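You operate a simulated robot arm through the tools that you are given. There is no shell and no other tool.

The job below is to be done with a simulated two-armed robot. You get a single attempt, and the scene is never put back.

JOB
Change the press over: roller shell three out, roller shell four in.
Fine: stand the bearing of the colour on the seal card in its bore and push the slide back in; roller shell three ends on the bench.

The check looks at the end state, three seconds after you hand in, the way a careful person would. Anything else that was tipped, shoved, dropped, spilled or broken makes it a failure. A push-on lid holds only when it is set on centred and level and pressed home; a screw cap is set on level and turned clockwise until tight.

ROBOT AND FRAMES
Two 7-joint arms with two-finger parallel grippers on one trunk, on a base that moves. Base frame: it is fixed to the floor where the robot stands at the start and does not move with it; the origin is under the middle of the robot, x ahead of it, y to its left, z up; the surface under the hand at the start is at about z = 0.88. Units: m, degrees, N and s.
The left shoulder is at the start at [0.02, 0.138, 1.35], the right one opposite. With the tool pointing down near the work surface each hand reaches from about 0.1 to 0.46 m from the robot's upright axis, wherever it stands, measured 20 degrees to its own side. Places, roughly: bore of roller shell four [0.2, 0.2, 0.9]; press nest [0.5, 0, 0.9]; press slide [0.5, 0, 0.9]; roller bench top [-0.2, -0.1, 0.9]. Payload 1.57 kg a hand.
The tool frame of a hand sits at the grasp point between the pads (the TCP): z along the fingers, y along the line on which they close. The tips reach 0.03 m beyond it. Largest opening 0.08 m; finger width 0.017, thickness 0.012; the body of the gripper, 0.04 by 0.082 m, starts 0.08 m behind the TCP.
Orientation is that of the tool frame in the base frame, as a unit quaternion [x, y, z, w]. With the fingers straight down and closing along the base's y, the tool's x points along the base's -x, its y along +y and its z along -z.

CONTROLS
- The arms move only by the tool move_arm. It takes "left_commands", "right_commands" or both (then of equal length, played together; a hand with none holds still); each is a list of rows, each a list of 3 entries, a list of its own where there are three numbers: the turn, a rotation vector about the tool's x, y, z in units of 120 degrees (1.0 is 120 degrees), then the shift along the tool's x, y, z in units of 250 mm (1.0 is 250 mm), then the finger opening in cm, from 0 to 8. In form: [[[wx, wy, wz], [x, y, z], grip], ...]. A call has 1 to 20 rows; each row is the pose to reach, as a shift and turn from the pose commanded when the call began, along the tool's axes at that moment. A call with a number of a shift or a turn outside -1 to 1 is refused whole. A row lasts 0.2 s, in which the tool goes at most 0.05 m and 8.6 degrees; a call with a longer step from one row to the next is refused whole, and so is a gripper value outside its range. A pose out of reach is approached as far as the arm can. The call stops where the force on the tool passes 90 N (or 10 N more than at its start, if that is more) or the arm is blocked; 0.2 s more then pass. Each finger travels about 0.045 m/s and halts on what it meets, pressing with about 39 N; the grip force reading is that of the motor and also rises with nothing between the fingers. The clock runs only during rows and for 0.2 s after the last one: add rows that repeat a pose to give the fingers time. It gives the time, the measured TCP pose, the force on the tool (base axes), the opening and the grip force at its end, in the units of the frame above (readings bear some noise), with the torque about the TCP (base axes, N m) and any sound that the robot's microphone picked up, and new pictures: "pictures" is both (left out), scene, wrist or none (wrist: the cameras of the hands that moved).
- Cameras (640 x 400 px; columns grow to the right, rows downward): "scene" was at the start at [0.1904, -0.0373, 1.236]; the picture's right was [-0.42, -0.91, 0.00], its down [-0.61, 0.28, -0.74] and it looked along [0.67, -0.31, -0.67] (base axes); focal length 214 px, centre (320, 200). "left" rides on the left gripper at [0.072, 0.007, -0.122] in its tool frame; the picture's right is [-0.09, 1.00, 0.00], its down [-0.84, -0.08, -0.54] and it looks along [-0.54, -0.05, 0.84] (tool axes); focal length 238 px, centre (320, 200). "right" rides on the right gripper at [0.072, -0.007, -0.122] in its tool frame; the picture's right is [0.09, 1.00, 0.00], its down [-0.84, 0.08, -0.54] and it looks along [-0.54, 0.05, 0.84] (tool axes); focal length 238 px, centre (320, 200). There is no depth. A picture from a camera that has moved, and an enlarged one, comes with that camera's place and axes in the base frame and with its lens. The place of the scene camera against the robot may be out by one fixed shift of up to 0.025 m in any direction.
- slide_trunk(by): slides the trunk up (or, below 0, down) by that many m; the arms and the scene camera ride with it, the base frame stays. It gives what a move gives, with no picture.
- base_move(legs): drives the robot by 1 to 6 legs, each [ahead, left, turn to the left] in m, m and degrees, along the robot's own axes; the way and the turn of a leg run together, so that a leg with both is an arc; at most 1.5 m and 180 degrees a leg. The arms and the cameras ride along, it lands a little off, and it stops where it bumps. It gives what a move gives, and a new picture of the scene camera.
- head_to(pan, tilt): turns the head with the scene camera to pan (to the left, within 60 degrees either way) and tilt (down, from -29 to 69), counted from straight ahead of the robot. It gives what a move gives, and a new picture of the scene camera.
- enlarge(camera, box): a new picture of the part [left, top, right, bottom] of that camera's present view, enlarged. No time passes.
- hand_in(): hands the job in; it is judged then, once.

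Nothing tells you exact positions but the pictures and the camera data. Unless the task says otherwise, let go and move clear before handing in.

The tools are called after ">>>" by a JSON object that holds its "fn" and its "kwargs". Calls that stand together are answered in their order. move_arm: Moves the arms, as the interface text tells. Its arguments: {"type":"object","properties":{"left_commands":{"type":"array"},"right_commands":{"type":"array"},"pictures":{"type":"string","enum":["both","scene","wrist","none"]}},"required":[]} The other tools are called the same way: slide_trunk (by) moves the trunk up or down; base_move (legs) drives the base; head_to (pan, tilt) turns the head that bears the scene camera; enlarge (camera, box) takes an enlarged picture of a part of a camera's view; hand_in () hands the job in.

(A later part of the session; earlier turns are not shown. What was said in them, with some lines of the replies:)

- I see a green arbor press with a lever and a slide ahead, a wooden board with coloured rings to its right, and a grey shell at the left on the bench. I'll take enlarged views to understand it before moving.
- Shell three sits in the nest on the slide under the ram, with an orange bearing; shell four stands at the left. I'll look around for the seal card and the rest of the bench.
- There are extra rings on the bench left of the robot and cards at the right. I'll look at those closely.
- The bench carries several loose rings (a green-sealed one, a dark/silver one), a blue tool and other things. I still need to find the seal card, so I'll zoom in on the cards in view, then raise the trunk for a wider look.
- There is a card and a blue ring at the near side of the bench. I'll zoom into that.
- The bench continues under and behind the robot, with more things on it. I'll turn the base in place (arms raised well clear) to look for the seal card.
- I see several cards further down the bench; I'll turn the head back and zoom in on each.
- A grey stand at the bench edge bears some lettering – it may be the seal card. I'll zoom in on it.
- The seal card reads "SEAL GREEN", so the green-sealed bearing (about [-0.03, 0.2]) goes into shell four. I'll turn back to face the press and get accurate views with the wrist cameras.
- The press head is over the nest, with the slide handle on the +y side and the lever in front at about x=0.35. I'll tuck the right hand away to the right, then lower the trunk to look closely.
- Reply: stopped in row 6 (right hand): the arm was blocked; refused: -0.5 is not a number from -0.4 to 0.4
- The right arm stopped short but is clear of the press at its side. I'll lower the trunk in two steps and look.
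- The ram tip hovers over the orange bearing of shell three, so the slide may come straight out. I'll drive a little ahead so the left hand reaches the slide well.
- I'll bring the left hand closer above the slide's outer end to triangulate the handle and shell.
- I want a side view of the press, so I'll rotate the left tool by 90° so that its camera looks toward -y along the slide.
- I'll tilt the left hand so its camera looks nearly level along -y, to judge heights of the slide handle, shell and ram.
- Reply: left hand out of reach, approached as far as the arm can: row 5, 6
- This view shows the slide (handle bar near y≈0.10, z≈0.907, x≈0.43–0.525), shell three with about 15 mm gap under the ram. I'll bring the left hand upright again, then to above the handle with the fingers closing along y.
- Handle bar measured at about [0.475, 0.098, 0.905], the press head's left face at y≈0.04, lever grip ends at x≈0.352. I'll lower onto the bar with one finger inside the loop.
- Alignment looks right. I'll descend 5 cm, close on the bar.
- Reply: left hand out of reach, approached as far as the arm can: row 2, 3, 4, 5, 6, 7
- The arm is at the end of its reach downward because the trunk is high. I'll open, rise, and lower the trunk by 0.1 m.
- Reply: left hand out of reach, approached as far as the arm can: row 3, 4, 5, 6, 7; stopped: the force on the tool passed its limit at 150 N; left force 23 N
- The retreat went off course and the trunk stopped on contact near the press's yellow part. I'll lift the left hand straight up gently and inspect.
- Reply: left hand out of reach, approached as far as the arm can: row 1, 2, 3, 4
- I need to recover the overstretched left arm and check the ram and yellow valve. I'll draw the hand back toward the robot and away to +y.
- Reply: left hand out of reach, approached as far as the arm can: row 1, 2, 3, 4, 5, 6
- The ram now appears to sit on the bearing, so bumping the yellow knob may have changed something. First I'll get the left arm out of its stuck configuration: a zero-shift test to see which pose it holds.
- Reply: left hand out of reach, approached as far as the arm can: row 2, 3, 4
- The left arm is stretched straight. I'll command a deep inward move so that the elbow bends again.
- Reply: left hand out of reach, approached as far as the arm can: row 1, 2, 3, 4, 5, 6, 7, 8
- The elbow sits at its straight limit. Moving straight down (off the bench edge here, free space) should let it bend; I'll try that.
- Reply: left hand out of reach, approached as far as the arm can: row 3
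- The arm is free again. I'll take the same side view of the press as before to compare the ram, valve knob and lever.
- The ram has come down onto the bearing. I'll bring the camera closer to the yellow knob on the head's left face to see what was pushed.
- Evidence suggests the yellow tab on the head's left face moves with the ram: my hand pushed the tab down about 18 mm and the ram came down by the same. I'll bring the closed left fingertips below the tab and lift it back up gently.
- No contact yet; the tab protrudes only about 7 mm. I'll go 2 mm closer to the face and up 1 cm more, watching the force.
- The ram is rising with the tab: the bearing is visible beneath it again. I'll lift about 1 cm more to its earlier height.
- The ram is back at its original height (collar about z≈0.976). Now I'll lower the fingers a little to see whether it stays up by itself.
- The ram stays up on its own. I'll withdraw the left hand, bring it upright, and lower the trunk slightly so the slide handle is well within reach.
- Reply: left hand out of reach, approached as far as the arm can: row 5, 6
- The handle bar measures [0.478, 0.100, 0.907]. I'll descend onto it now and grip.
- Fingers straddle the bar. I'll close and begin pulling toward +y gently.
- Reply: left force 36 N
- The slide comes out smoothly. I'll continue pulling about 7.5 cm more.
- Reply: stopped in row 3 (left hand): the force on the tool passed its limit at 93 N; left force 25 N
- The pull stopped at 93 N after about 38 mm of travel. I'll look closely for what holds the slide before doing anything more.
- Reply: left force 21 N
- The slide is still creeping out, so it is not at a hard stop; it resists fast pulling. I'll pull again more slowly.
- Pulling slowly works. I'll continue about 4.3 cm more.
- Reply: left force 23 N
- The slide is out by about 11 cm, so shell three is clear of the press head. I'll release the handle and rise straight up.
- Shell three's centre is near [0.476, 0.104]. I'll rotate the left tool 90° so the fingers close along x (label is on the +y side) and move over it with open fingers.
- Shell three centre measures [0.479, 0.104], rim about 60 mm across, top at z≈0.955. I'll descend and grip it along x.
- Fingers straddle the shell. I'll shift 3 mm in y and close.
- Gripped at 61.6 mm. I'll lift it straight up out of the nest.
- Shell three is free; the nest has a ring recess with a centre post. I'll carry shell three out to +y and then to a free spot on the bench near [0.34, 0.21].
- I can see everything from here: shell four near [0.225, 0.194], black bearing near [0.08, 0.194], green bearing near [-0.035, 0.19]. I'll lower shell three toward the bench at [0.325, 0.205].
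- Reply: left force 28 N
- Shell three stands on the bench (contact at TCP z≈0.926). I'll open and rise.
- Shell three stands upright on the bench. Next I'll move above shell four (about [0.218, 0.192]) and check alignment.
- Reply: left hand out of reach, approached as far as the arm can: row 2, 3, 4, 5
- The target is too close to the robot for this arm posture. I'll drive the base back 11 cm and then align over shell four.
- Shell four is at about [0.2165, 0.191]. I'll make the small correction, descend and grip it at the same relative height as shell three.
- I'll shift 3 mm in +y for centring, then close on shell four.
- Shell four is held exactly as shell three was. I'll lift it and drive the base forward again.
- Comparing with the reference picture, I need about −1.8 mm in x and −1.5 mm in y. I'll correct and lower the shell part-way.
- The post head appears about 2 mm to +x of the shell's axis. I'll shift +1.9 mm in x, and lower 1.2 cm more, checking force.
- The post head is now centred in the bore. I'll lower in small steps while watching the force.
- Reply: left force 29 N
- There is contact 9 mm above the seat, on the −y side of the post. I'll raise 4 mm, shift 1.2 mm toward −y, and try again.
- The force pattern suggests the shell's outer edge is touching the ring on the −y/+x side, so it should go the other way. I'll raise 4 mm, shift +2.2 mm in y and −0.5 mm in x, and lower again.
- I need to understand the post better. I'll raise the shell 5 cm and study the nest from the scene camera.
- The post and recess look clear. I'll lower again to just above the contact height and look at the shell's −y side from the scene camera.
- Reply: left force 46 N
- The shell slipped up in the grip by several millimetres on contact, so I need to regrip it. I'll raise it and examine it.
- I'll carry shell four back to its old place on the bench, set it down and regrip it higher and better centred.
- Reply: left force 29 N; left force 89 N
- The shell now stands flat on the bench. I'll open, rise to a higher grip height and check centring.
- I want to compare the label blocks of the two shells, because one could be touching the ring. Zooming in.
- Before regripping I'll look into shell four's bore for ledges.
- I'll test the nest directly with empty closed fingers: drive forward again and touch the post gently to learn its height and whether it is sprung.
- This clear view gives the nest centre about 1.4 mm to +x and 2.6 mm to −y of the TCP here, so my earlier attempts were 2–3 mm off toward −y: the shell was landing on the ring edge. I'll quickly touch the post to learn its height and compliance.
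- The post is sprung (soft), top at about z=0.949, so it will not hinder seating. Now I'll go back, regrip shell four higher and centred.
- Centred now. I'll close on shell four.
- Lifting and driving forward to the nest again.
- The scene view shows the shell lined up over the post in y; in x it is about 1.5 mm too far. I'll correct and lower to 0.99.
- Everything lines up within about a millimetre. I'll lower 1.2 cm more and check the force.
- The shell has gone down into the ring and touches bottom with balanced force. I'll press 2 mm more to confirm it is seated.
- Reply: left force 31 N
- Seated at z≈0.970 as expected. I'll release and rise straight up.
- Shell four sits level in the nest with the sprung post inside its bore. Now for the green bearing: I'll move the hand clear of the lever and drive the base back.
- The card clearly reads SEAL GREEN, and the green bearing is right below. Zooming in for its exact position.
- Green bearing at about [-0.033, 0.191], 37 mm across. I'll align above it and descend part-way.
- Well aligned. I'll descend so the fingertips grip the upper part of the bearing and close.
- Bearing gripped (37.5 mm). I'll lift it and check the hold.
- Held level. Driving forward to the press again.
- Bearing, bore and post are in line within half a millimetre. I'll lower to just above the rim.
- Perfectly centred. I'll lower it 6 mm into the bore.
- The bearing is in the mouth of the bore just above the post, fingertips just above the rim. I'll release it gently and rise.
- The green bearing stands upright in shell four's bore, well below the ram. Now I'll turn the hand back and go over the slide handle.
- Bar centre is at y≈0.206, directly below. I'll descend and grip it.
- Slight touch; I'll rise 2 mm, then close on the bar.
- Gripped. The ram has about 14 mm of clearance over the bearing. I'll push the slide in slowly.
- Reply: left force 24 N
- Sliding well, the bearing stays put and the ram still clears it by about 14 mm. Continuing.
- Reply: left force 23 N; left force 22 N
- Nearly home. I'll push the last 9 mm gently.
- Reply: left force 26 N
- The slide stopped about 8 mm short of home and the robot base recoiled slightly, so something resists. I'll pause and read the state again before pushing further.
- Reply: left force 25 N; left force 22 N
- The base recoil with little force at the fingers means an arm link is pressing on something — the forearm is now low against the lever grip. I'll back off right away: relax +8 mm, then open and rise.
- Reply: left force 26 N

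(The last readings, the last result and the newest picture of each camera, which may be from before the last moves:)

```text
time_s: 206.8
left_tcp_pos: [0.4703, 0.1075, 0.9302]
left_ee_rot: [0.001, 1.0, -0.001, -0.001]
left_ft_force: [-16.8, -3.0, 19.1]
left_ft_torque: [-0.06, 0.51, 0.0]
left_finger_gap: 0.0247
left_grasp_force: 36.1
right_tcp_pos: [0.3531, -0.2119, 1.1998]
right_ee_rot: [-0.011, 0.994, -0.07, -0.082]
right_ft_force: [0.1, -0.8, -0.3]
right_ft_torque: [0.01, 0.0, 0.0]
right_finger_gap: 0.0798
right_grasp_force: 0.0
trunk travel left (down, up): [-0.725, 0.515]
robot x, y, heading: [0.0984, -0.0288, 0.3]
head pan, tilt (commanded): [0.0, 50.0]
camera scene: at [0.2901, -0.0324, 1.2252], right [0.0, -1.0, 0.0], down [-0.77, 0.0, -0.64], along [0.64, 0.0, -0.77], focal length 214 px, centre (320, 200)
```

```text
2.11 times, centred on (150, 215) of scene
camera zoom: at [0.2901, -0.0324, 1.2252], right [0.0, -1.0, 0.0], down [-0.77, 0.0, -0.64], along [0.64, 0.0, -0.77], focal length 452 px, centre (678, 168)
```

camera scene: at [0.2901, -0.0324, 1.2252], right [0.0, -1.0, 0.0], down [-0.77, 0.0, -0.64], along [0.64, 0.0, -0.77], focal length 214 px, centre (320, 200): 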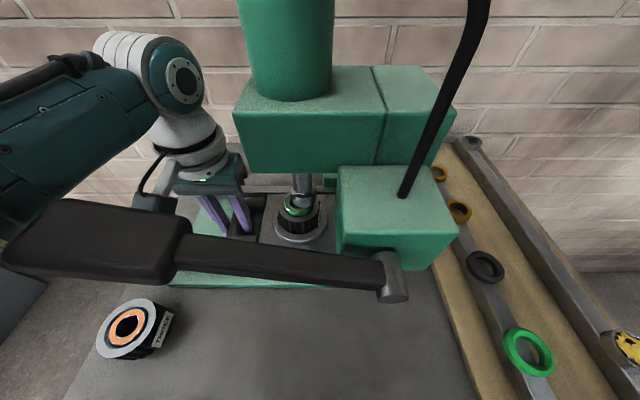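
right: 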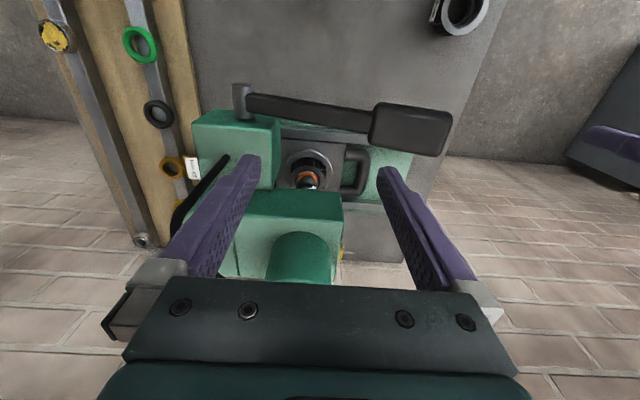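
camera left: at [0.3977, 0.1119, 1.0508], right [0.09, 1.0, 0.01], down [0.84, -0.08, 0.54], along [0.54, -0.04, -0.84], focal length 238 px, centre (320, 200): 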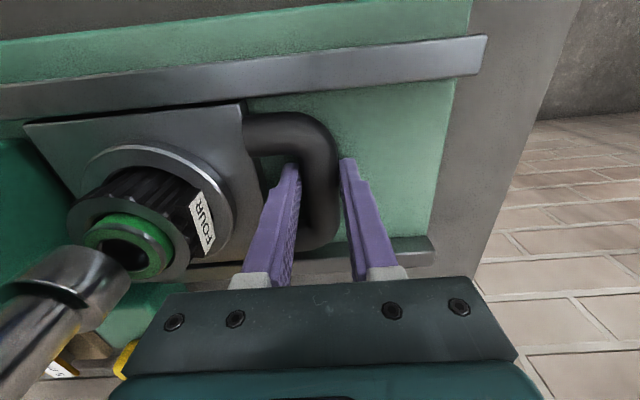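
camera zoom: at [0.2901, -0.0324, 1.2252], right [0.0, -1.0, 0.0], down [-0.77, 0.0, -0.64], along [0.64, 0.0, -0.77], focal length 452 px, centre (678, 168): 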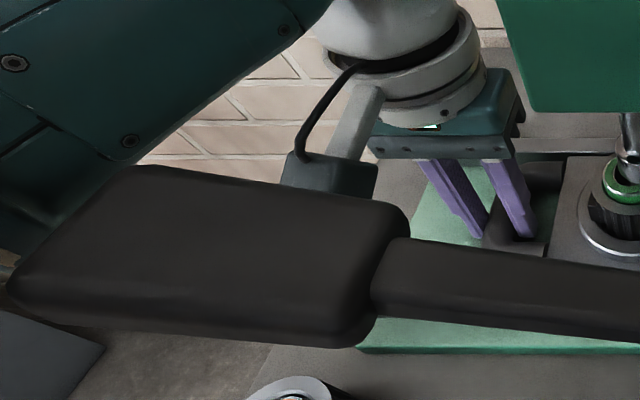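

Relieved — no harm visible. The wrist is too close to the press head for gripping the bar at home position, so I'll let go, rise, and push the handle from its outer side with closed fingers instead.

>>> {"fn": "move_arm", "kwargs": {"left_commands": [[[0, 0, 0], [0, 0, 0], 2.6], [[0, 0, 0], [0, 0, 0], 4.1], [[0, 0, 0], [0, 0, 0], 4.1], [[0, 0, 0], [0, 0.01, -0.08], 4.1], [[0, 0, 0], [0, 0.06, -0.2], 4.1], [[0, 0, 0], [-0.02, 0.12, -0.32], 2.0], [[0, 0, 0], [-0.03, 0.16, -0.36], 0], [[0, 0, 0], [-0.03, 0.16, -0.36], 0], [[0, 0, 0], [-0.03, 0.16, -0.36], 0]], "pictures": "both"}}

>>> {"fn": "enlarge", "kwargs": {"camera": "left", "box": [120, 30, 440, 230]}}

>>> {"fn": "enlarge", "kwargs": {"camera": "scene", "box": [220, 130, 420, 270]}}

```text
time_s: 208.8
left_tcp_pos: [0.4768, 0.1478, 1.0179]
left_ee_rot: [0.0, 1.0, 0.001, -0.001]
left_ft_force: [1.0, 1.0, 0.3]
left_ft_torque: [0.0, -0.01, 0.03]
left_finger_gap: 0.0
left_grasp_force: 21.0
right_tcp_pos: [0.3532, -0.2109, 1.2]
right_ee_rot: [-0.012, 0.994, -0.071, -0.082]
right_ft_force: [-0.2, 0.4, -0.2]
right_ft_torque: [-0.01, -0.02, 0.01]
right_finger_gap: 0.08
right_grasp_force: 0.0
trunk travel left (down, up): [-0.725, 0.515]
robot x, y, heading: [0.1014, -0.0326, -0.0]
head pan, tilt (commanded): [0.0, 50.0]
camera scene: at [0.2907, -0.0336, 1.2249], right [0.0, -1.0, 0.0], down [-0.77, 0.0, -0.64], along [0.64, 0.0, -0.77], focal length 214 px, centre (320, 200)
camera left: at [0.4048, 0.1538, 1.139], right [0.09, 1.0, 0.0], down [0.84, -0.08, 0.54], along [0.54, -0.05, -0.84], focal length 238 px, centre (320, 200)
```

scene: 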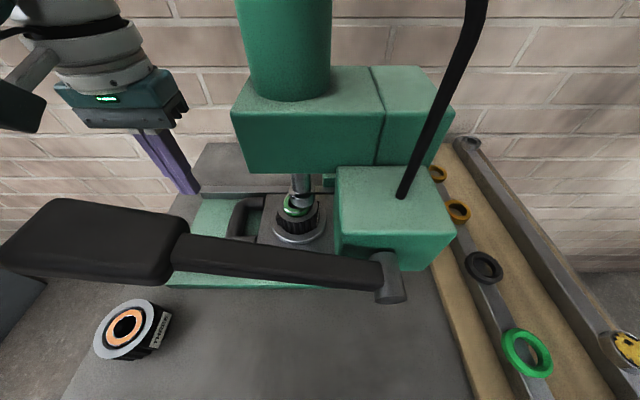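
left: 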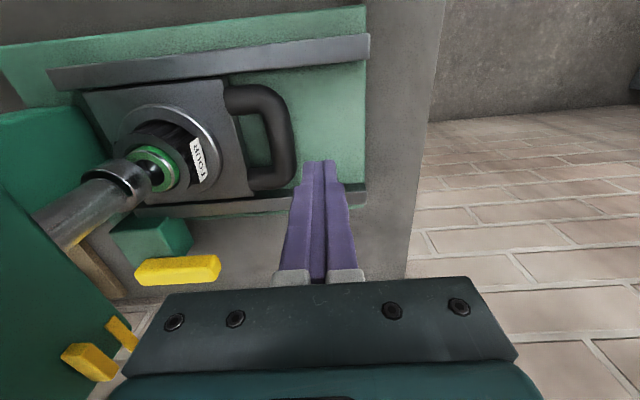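

```text
2.00 times, centred on (280, 130) of left
camera zoom: at [0.4048, 0.1538, 1.139], right [0.09, 1.0, 0.0], down [0.84, -0.08, 0.54], along [0.54, -0.05, -0.84], focal length 477 px, centre (400, 340)
```

zoom: 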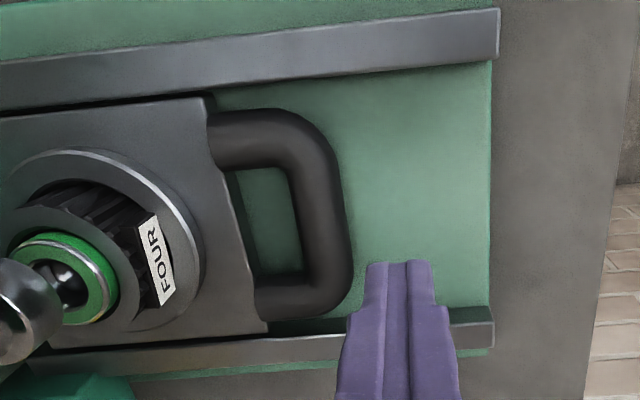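

```text
2.86 times, centred on (320, 200) of scene
camera zoom: at [0.2907, -0.0336, 1.2249], right [0.0, -1.0, 0.0], down [-0.77, 0.0, -0.64], along [0.64, 0.0, -0.77], focal length 613 px, centre (320, 200)
```

zoom: 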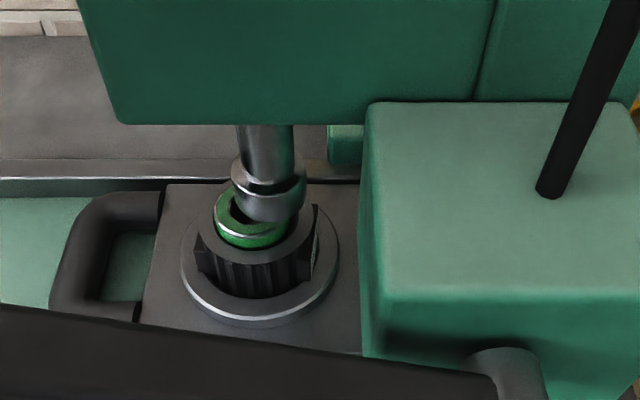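

Slide, shell and bearing are all fine; 8–9 mm still to go. I'll lower the closed fingers outside the handle and push.

>>> {"fn": "move_arm", "kwargs": {"left_commands": [[[0, 0, 0], [0, 0, 0.1], 0], [[0, 0, 0], [0, 0, 0.22], 0], [[0, 0, 0], [0, 0, 0.32], 0], [[0, 0, 0], [0, 0, 0.352], 0], [[0, 0, 0], [0, 0, 0.352], 0]], "pictures": "none"}}

>>> {"fn": "move_arm", "kwargs": {"left_commands": [[[0, 0, 0], [0, -0.015, 0], 0], [[0, 0, 0], [0, -0.03, 0], 0], [[0, 0, 0], [0, -0.042, 0], 0], [[0, 0, 0], [0, -0.052, 0], 0], [[0, 0, 0], [0, -0.06, 0], 0], [[0, 0, 0], [0, -0.068, 0], 0], [[0, 0, 0], [0, -0.068, 0], 0]], "pictures": "both"}}

>>> {"fn": "enlarge", "kwargs": {"camera": "left", "box": [0, 50, 400, 300]}}

>>> {"fn": "enlarge", "kwargs": {"camera": "scene", "box": [220, 130, 420, 270]}}

```text
time_s: 210.0
left_tcp_pos: [0.4772, 0.1474, 0.9293]
left_ee_rot: [0.0, 1.0, -0.001, -0.001]
left_ft_force: [-0.5, -0.1, -0.2]
left_ft_torque: [0.02, 0.0, 0.02]
left_finger_gap: 0.0002
left_grasp_force: 21.4
right_tcp_pos: [0.3523, -0.2124, 1.1991]
right_ee_rot: [-0.012, 0.994, -0.072, -0.082]
right_ft_force: [0.4, 0.0, -0.6]
right_ft_torque: [-0.02, 0.02, 0.01]
right_finger_gap: 0.0802
right_grasp_force: 0.0
trunk travel left (down, up): [-0.725, 0.515]
robot x, y, heading: [0.0967, -0.0289, -0.1]
head pan, tilt (commanded): [0.0, 50.0]
```

```text
time_s: 211.6
left_tcp_pos: [0.4764, 0.1305, 0.9308]
left_ee_rot: [-0.002, 1.0, 0.0, 0.0]
left_ft_force: [0.2, 1.6, -0.6]
left_ft_torque: [0.06, 0.0, 0.01]
left_finger_gap: 0.0001
left_grasp_force: 21.6
right_tcp_pos: [0.3523, -0.2124, 1.1997]
right_ee_rot: [-0.011, 0.994, -0.071, -0.082]
right_ft_force: [-0.1, 0.6, 0.6]
right_ft_torque: [0.0, 0.01, -0.01]
right_finger_gap: 0.0795
right_grasp_force: 0.1
trunk travel left (down, up): [-0.725, 0.515]
robot x, y, heading: [0.1006, -0.0361, -0.2]
head pan, tilt (commanded): [0.0, 50.0]
camera scene: at [0.2906, -0.0334, 1.2248], right [0.0, -1.0, 0.0], down [-0.77, 0.0, -0.64], along [0.64, 0.0, -0.77], focal length 214 px, centre (320, 200)
camera left: at [0.4055, 0.1372, 1.0517], right [0.09, 1.0, 0.0], down [0.84, -0.08, 0.54], along [0.54, -0.05, -0.84], focal length 238 px, centre (320, 200)
```

scene: 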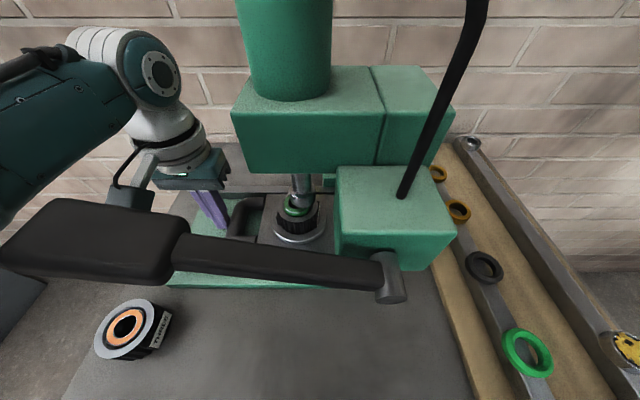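
left: 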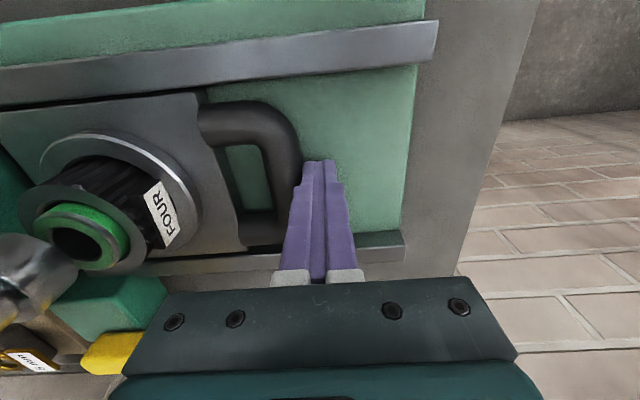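

```text
1.60 times, centred on (200, 175) of left
camera zoom: at [0.4055, 0.1372, 1.0517], right [0.09, 1.0, 0.0], down [0.84, -0.08, 0.54], along [0.54, -0.05, -0.84], focal length 381 px, centre (512, 240)
```

zoom: 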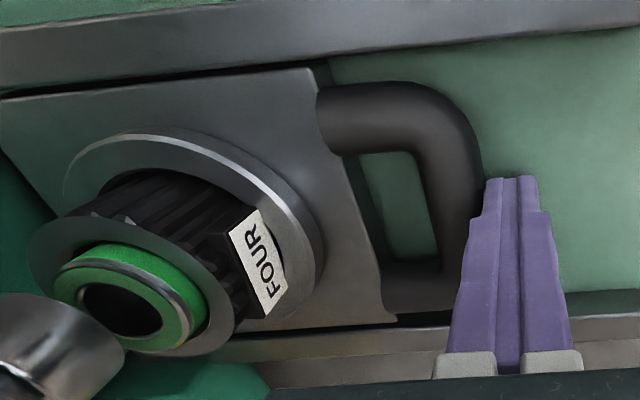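

```text
2.86 times, centred on (320, 200) of scene
camera zoom: at [0.2906, -0.0334, 1.2248], right [0.0, -1.0, 0.0], down [-0.77, 0.0, -0.64], along [0.64, 0.0, -0.77], focal length 613 px, centre (320, 200)
```

zoom: 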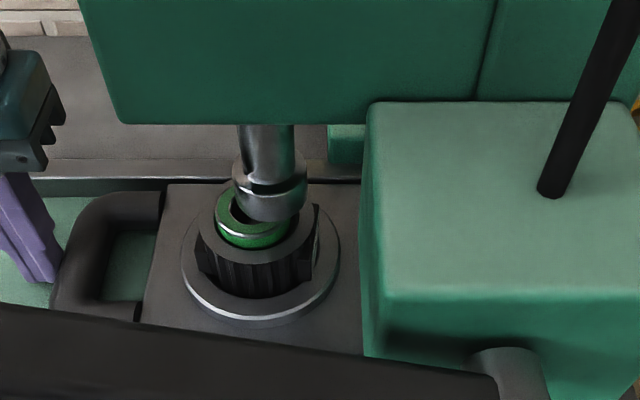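

Fingers now touch the handle. By both measures 6–7 mm remain to the original home position; I'll push that slowly.

>>> {"fn": "move_arm", "kwargs": {"left_commands": [[[0, 0, 0], [0, -0.006, 0], 0], [[0, 0, 0], [0, -0.012, 0], 0], [[0, 0, 0], [0, -0.018, 0], 0], [[0, 0, 0], [0, -0.023, 0], 0], [[0, 0, 0], [0, -0.027, 0], 0], [[0, 0, 0], [0, -0.027, 0], 0]], "pictures": "both"}}

>>> {"fn": "enlarge", "kwargs": {"camera": "scene", "box": [220, 130, 420, 270]}}

```text
time_s: 213.0
left_tcp_pos: [0.4783, 0.1236, 0.9303]
left_ee_rot: [0.0, 1.0, -0.001, -0.001]
left_ft_force: [-0.2, 2.8, 1.6]
left_ft_torque: [0.05, 0.0, 0.0]
left_finger_gap: 0.0
left_grasp_force: 20.9
right_tcp_pos: [0.3525, -0.2114, 1.1996]
right_ee_rot: [-0.011, 0.994, -0.071, -0.082]
right_ft_force: [0.7, -0.2, 0.5]
right_ft_torque: [0.02, 0.0, -0.02]
right_finger_gap: 0.0799
right_grasp_force: 0.1
trunk travel left (down, up): [-0.725, 0.515]
robot x, y, heading: [0.0975, -0.0328, 0.3]
head pan, tilt (commanded): [0.0, 50.0]
camera scene: at [0.2907, -0.0332, 1.2249], right [0.0, -1.0, 0.0], down [-0.77, 0.0, -0.64], along [0.64, 0.0, -0.77], focal length 214 px, centre (320, 200)
camera left: at [0.4056, 0.1304, 1.0513], right [0.09, 1.0, 0.0], down [0.84, -0.08, 0.54], along [0.54, -0.05, -0.84], focal length 238 px, centre (320, 200)
```

scene: 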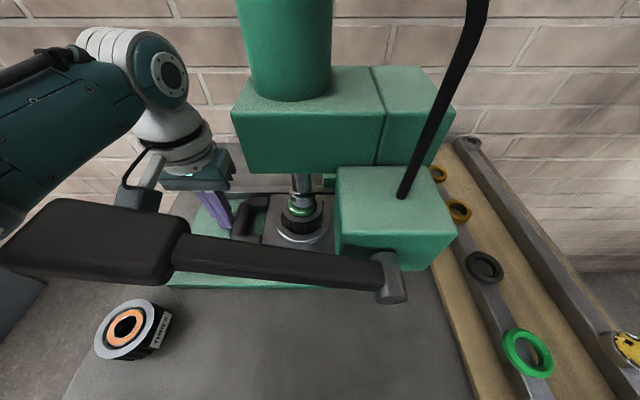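
left: 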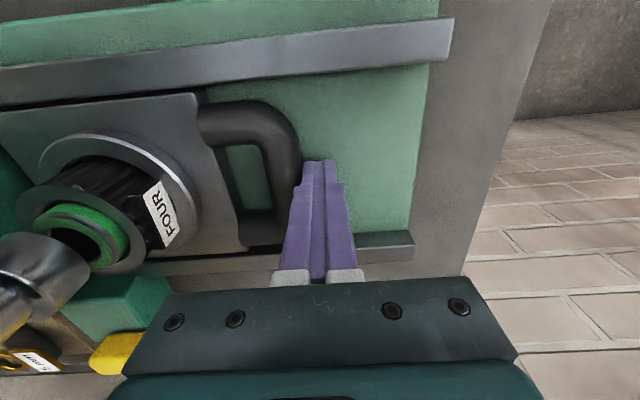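

```text
2.86 times, centred on (320, 200) of scene
camera zoom: at [0.2907, -0.0332, 1.2249], right [0.0, -1.0, 0.0], down [-0.77, 0.0, -0.64], along [0.64, 0.0, -0.77], focal length 613 px, centre (320, 200)
```

zoom: 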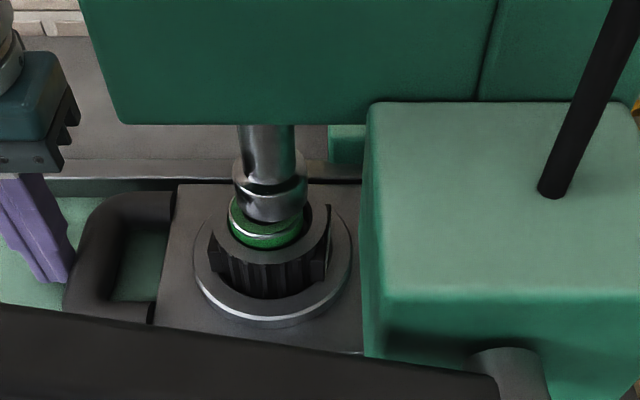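

The slide is back at its original position (ram and nest line up as at the start). I'll nudge 1.5 mm to see whether it is against its stop.

>>> {"fn": "move_arm", "kwargs": {"left_commands": [[[0, 0, 0], [0, -0.003, 0], 0], [[0, 0, 0], [0, -0.006, 0], 0], [[0, 0, 0], [0, -0.006, 0], 0]], "pictures": "none"}}

>>> {"fn": "enlarge", "kwargs": {"camera": "scene", "box": [250, 160, 370, 250]}}

```text
time_s: 213.8
left_tcp_pos: [0.4777, 0.1213, 0.9303]
left_ee_rot: [0.0, 1.0, -0.001, -0.001]
left_ft_force: [1.4, 2.3, -2.0]
left_ft_torque: [0.08, -0.02, 0.05]
left_finger_gap: 0.0002
left_grasp_force: 21.3
right_tcp_pos: [0.3531, -0.211, 1.1989]
right_ee_rot: [-0.011, 0.994, -0.071, -0.081]
right_ft_force: [0.2, -0.7, -0.4]
right_ft_torque: [-0.02, 0.02, 0.01]
right_finger_gap: 0.0802
right_grasp_force: 0.1
trunk travel left (down, up): [-0.725, 0.515]
robot x, y, heading: [0.1, -0.031, -0.1]
head pan, tilt (commanded): [0.0, 50.0]
```

```text
4.44 times, centred on (310, 205) of scene
camera zoom: at [0.2908, -0.0333, 1.2249], right [0.0, -1.0, 0.0], down [-0.77, 0.0, -0.64], along [0.64, 0.0, -0.77], focal length 953 px, centre (364, 178)
```

zoom: 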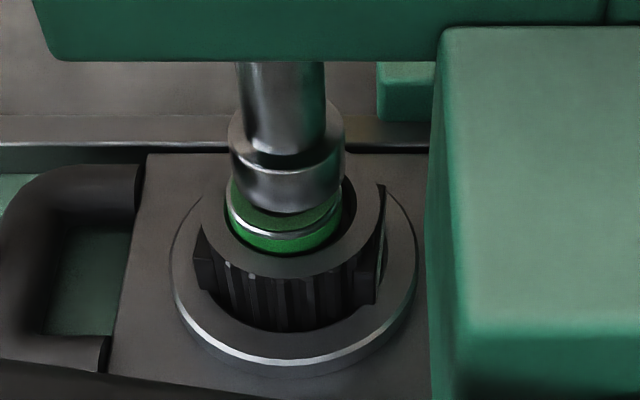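

>>> {"fn": "move_arm", "kwargs": {"left_commands": [[[0, 0, 0], [0, -0.003, 0], 0], [[0, 0, 0], [0, -0.006, 0], 0], [[0, 0, 0], [0, -0.006, 0], 0]], "pictures": "none"}}

>>> {"fn": "enlarge", "kwargs": {"camera": "scene", "box": [250, 160, 370, 250]}}

```text
time_s: 214.6
left_tcp_pos: [0.4766, 0.1223, 0.9302]
left_ee_rot: [0.0, 1.0, 0.0, 0.0]
left_ft_force: [2.3, 4.0, -0.8]
left_ft_torque: [0.08, -0.05, 0.0]
left_finger_gap: 0.0
left_grasp_force: 21.2
right_tcp_pos: [0.3534, -0.211, 1.2004]
right_ee_rot: [-0.011, 0.994, -0.071, -0.083]
right_ft_force: [0.3, -0.4, 0.1]
right_ft_torque: [0.01, -0.01, 0.0]
right_finger_gap: 0.0798
right_grasp_force: 0.0
trunk travel left (down, up): [-0.725, 0.515]
robot x, y, heading: [0.1005, -0.0315, 0.1]
head pan, tilt (commanded): [0.0, 50.0]
```

```text
4.44 times, centred on (310, 205) of scene
camera zoom: at [0.2909, -0.0331, 1.225], right [0.0, -1.0, 0.0], down [-0.77, 0.0, -0.64], along [0.64, 0.0, -0.77], focal length 953 px, centre (364, 178)
```

zoom: 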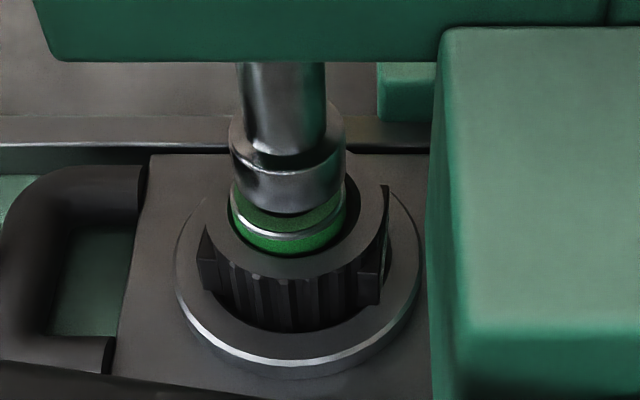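

>>> {"fn": "move_arm", "kwargs": {"left_commands": [[[0, 0, 0], [0, -0.003, 0], 0], [[0, 0, 0], [0, -0.005, 0], 0], [[0, 0, 0], [0, -0.005, 0], 0]], "pictures": "none"}}

>>> {"fn": "enlarge", "kwargs": {"camera": "scene", "box": [250, 160, 370, 250]}}

```text
time_s: 215.4
left_tcp_pos: [0.4778, 0.1208, 0.9304]
left_ee_rot: [-0.001, 1.0, 0.001, 0.0]
left_ft_force: [3.4, 7.0, -2.5]
left_ft_torque: [0.16, -0.07, 0.03]
left_finger_gap: 0.0
left_grasp_force: 21.4
right_tcp_pos: [0.3533, -0.2124, 1.199]
right_ee_rot: [-0.011, 0.994, -0.071, -0.082]
right_ft_force: [-0.7, 1.1, 0.5]
right_ft_torque: [0.01, 0.02, 0.03]
right_finger_gap: 0.0802
right_grasp_force: 0.1
trunk travel left (down, up): [-0.725, 0.515]
robot x, y, heading: [0.0985, -0.03, -0.1]
head pan, tilt (commanded): [0.0, 50.0]
```

```text
4.44 times, centred on (310, 205) of scene
camera zoom: at [0.291, -0.0327, 1.2249], right [0.0, -1.0, 0.0], down [-0.77, 0.0, -0.64], along [0.64, 0.0, -0.77], focal length 953 px, centre (364, 178)
```

zoom: 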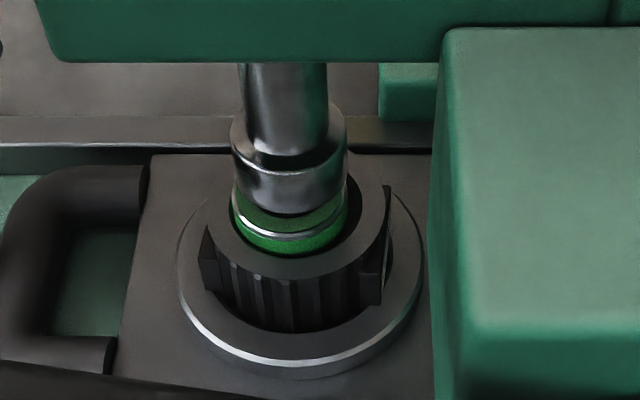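

The force is rising with no more motion, so the slide is at its stop with ram, shell and bearing in line. I'll withdraw the hand: +y first, then up and away.

>>> {"fn": "move_arm", "kwargs": {"left_commands": [[[0, 0, 0], [0, 0.03, 0], 0], [[0, 0, 0], [0, 0.1, 0], 0], [[0, 0, 0], [0, 0.18, -0.06], 0], [[0, 0, 0], [0, 0.28, -0.2], 0], [[0, 0, 0], [0, 0.38, -0.36], 0], [[0, 0, 0], [0.05, 0.48, -0.5], 0], [[0, 0, 0], [0.1, 0.55, -0.62], 2], [[0, 0, 0], [0.1, 0.55, -0.62], 4]], "pictures": "both"}}

>>> {"fn": "enlarge", "kwargs": {"camera": "left", "box": [0, 20, 320, 220]}}

```text
time_s: 217.2
left_tcp_pos: [0.4535, 0.2588, 1.0857]
left_ee_rot: [0.001, 1.0, 0.0, -0.001]
left_ft_force: [0.4, -0.2, 0.5]
left_ft_torque: [0.01, 0.01, 0.01]
left_finger_gap: 0.0399
left_grasp_force: 0.0
right_tcp_pos: [0.3531, -0.2125, 1.1998]
right_ee_rot: [-0.012, 0.994, -0.073, -0.081]
right_ft_force: [0.5, -0.8, 0.0]
right_ft_torque: [0.02, -0.03, 0.01]
right_finger_gap: 0.0799
right_grasp_force: 0.1
trunk travel left (down, up): [-0.725, 0.515]
robot x, y, heading: [0.0988, -0.0279, 0.0]
head pan, tilt (commanded): [0.0, 50.0]
camera scene: at [0.2907, -0.0336, 1.2249], right [0.0, -1.0, 0.0], down [-0.77, 0.0, -0.64], along [0.64, 0.0, -0.77], focal length 214 px, centre (320, 200)
camera left: at [0.3813, 0.2649, 1.2061], right [0.09, 1.0, 0.0], down [0.84, -0.08, 0.54], along [0.54, -0.05, -0.84], focal length 238 px, centre (320, 200)
```

scene: 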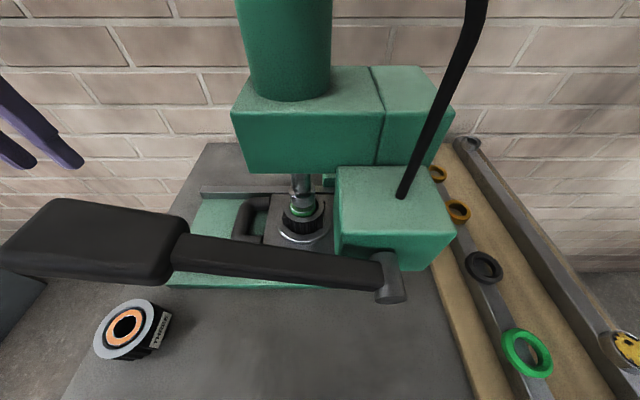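
left: 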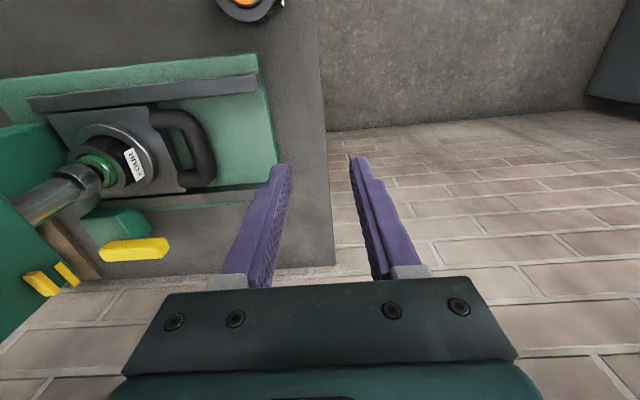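

```text
2.00 times, centred on (160, 120) of left
camera zoom: at [0.3813, 0.2649, 1.2061], right [0.09, 1.0, 0.0], down [0.84, -0.08, 0.54], along [0.54, -0.05, -0.84], focal length 477 px, centre (640, 360)
```

zoom: 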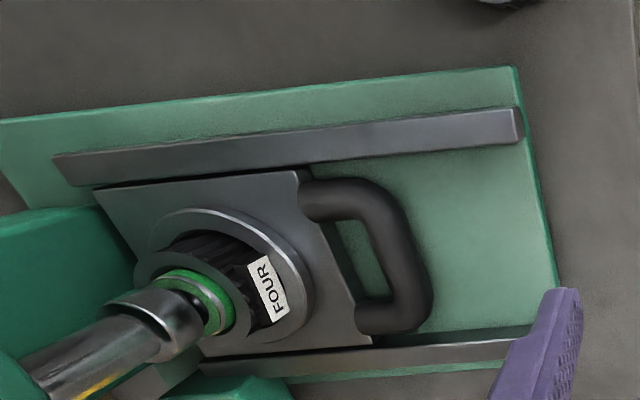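

Everything looks right. I'll zoom in on the bearing under the ram and check the other objects before handing in.

>>> {"fn": "enlarge", "kwargs": {"camera": "left", "box": [50, 100, 180, 220]}}

>>> {"fn": "enlarge", "kwargs": {"camera": "scene", "box": [260, 165, 350, 250]}}

>>> {"fn": "enlarge", "kwargs": {"camera": "scene", "box": [60, 270, 220, 390]}}

>>> {"fn": "move_arm", "kwargs": {"left_commands": [[[0, 0, 0], [0.05, 0.05, -0.1], 6], [[0, 0, 0], [0.1, 0.1, -0.2], 8], [[0, 0, 0], [0.1, 0.1, -0.2], 8]], "pictures": "none"}}

>>> {"fn": "base_move", "kwargs": {"legs": [[-0.2, 0, 0]]}}

>>> {"fn": "head_to", "kwargs": {"pan": 20, "tilt": 50}}

```text
3.33 times, centred on (115, 160) of left
camera zoom: at [0.3813, 0.2649, 1.2061], right [0.09, 1.0, 0.0], down [0.84, -0.08, 0.54], along [0.54, -0.05, -0.84], focal length 794 px, centre (1003, 333)
```

zoom: 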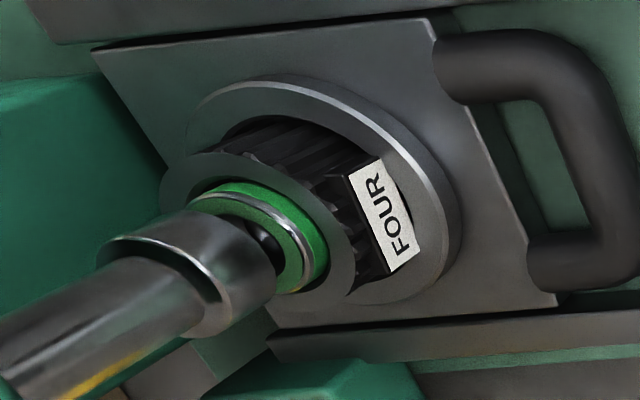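

```text
4.71 times, centred on (305, 208) of scene
camera zoom: at [0.2907, -0.0336, 1.2249], right [0.0, -1.0, 0.0], down [-0.77, 0.0, -0.64], along [0.64, 0.0, -0.77], focal length 1009 px, centre (391, 165)
```

zoom: 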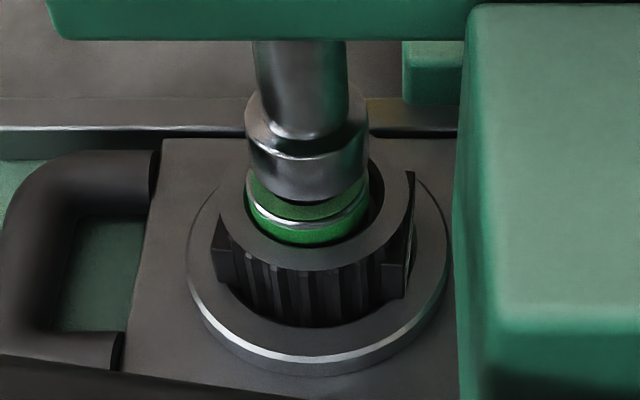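

```text
3.33 times, centred on (140, 330) of scene
camera zoom: at [0.2907, -0.0336, 1.2249], right [0.0, -1.0, 0.0], down [-0.77, 0.0, -0.64], along [0.64, 0.0, -0.77], focal length 715 px, centre (920, -233)
```

zoom: 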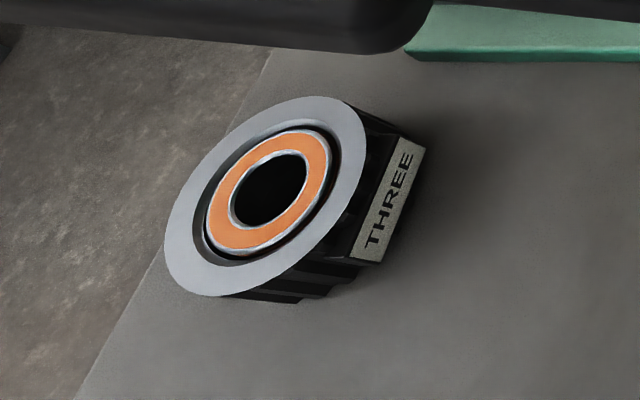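

```text
time_s: 218.0
left_tcp_pos: [0.4264, 0.2829, 1.1361]
left_ee_rot: [0.0, 1.0, 0.0, -0.001]
left_ft_force: [0.2, 0.7, 0.3]
left_ft_torque: [-0.01, 0.01, 0.01]
left_finger_gap: 0.0801
left_grasp_force: 0.1
right_tcp_pos: [0.3523, -0.2122, 1.1989]
right_ee_rot: [-0.012, 0.994, -0.071, -0.082]
right_ft_force: [0.3, -0.9, -0.2]
right_ft_torque: [0.03, -0.03, -0.01]
right_finger_gap: 0.0801
right_grasp_force: 0.1
trunk travel left (down, up): [-0.725, 0.515]
robot x, y, heading: [0.1, -0.0314, 0.0]
head pan, tilt (commanded): [0.0, 50.0]
```

```text
time_s: 219.6
left_tcp_pos: [0.2236, 0.2838, 1.1355]
left_ee_rot: [0.0, 1.0, 0.0, -0.001]
left_ft_force: [-0.9, -0.4, 0.2]
left_ft_torque: [-0.02, -0.02, 0.06]
left_finger_gap: 0.0802
left_grasp_force: 0.1
right_tcp_pos: [0.1496, -0.213, 1.2005]
right_ee_rot: [-0.011, 0.994, -0.072, -0.082]
right_ft_force: [0.2, 0.6, 0.4]
right_ft_torque: [0.02, -0.01, -0.05]
right_finger_gap: 0.0799
right_grasp_force: 0.1
trunk travel left (down, up): [-0.725, 0.515]
robot x, y, heading: [-0.1065, -0.0325, 0.1]
head pan, tilt (commanded): [0.0, 50.0]
camera scene: at [0.0864, -0.0336, 1.2249], right [0.0, -1.0, 0.0], down [-0.77, 0.0, -0.64], along [0.64, 0.0, -0.77], focal length 214 px, centre (320, 200)
```

scene: 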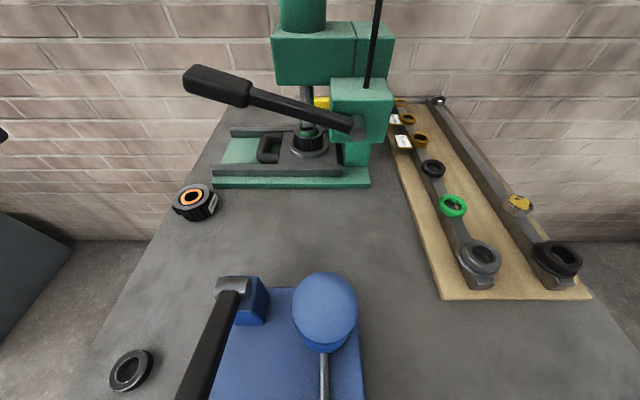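

```text
time_s: 220.4
left_tcp_pos: [0.2248, 0.2839, 1.1335]
left_ee_rot: [0.0, 1.0, 0.0, -0.001]
left_ft_force: [-0.1, 0.9, 0.0]
left_ft_torque: [0.01, -0.02, 0.02]
left_finger_gap: 0.0799
left_grasp_force: 0.1
right_tcp_pos: [0.1484, -0.2124, 1.1992]
right_ee_rot: [-0.011, 0.994, -0.071, -0.082]
right_ft_force: [-0.7, -0.7, 0.8]
right_ft_torque: [0.02, 0.0, 0.0]
right_finger_gap: 0.08
right_grasp_force: 0.0
trunk travel left (down, up): [-0.725, 0.515]
robot x, y, heading: [-0.1062, -0.0359, 0.1]
head pan, tilt (commanded): [20.0, 50.0]
camera scene: at [0.0818, -0.0073, 1.2249], right [0.34, -0.94, 0.0], down [-0.72, -0.26, -0.64], along [0.6, 0.22, -0.77], focal length 214 px, centre (320, 200)
```

scene: 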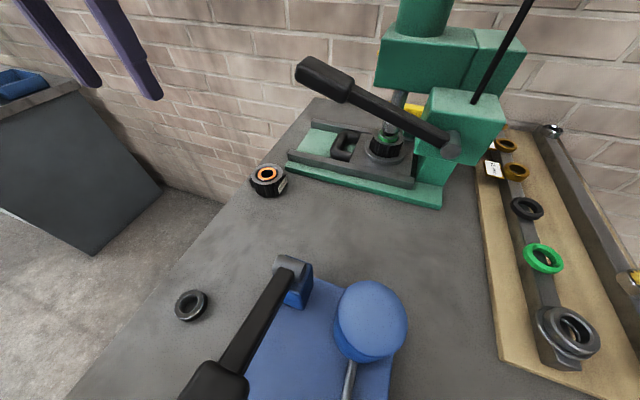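

Shell four is in the nest with the green bearing standing in its bore, and the slide is home under the raised ram. Shell three stands upright on the bench, the other objects look undisturbed, and both hands are clear. Handing in.

>>> {"fn": "hand_in", "kwargs": {}}

```text
The job is handed in.
```

The press is changed over and the job is handed in. I don't have the check's result.

- **Shell four:** it sits in the nest. The green-sealed bearing stands upright in its bore, since the card reads SEAL GREEN.
- **Bearing seat:** it rests on the nest's sprung centre post, so its top stands about 6 mm above the shell rim. By my measurements the ram clears it by about 14 mm.
- **Slide:** it is pushed in to its stop, with the shell and bearing in line under the ram.
- **Shell three:** it stands upright on the bench, just in front of the press, with its orange bearing still in it.

Two contacts along the way are worth knowing about:

- **Ram tab:** early on, my left hand pushed down the yellow tab on the side of the press head, and the ram dropped onto shell three's bearing. I lifted the tab back and the ram stayed up, at its original height within a few millimetres.
- **Arm against the press:** while I was pushing the slide in, the left arm pressed against the press or its lever until I backed off. I saw no change in the lever's position afterwards.

The other things on the bench that I could see at the end looked undisturbed.
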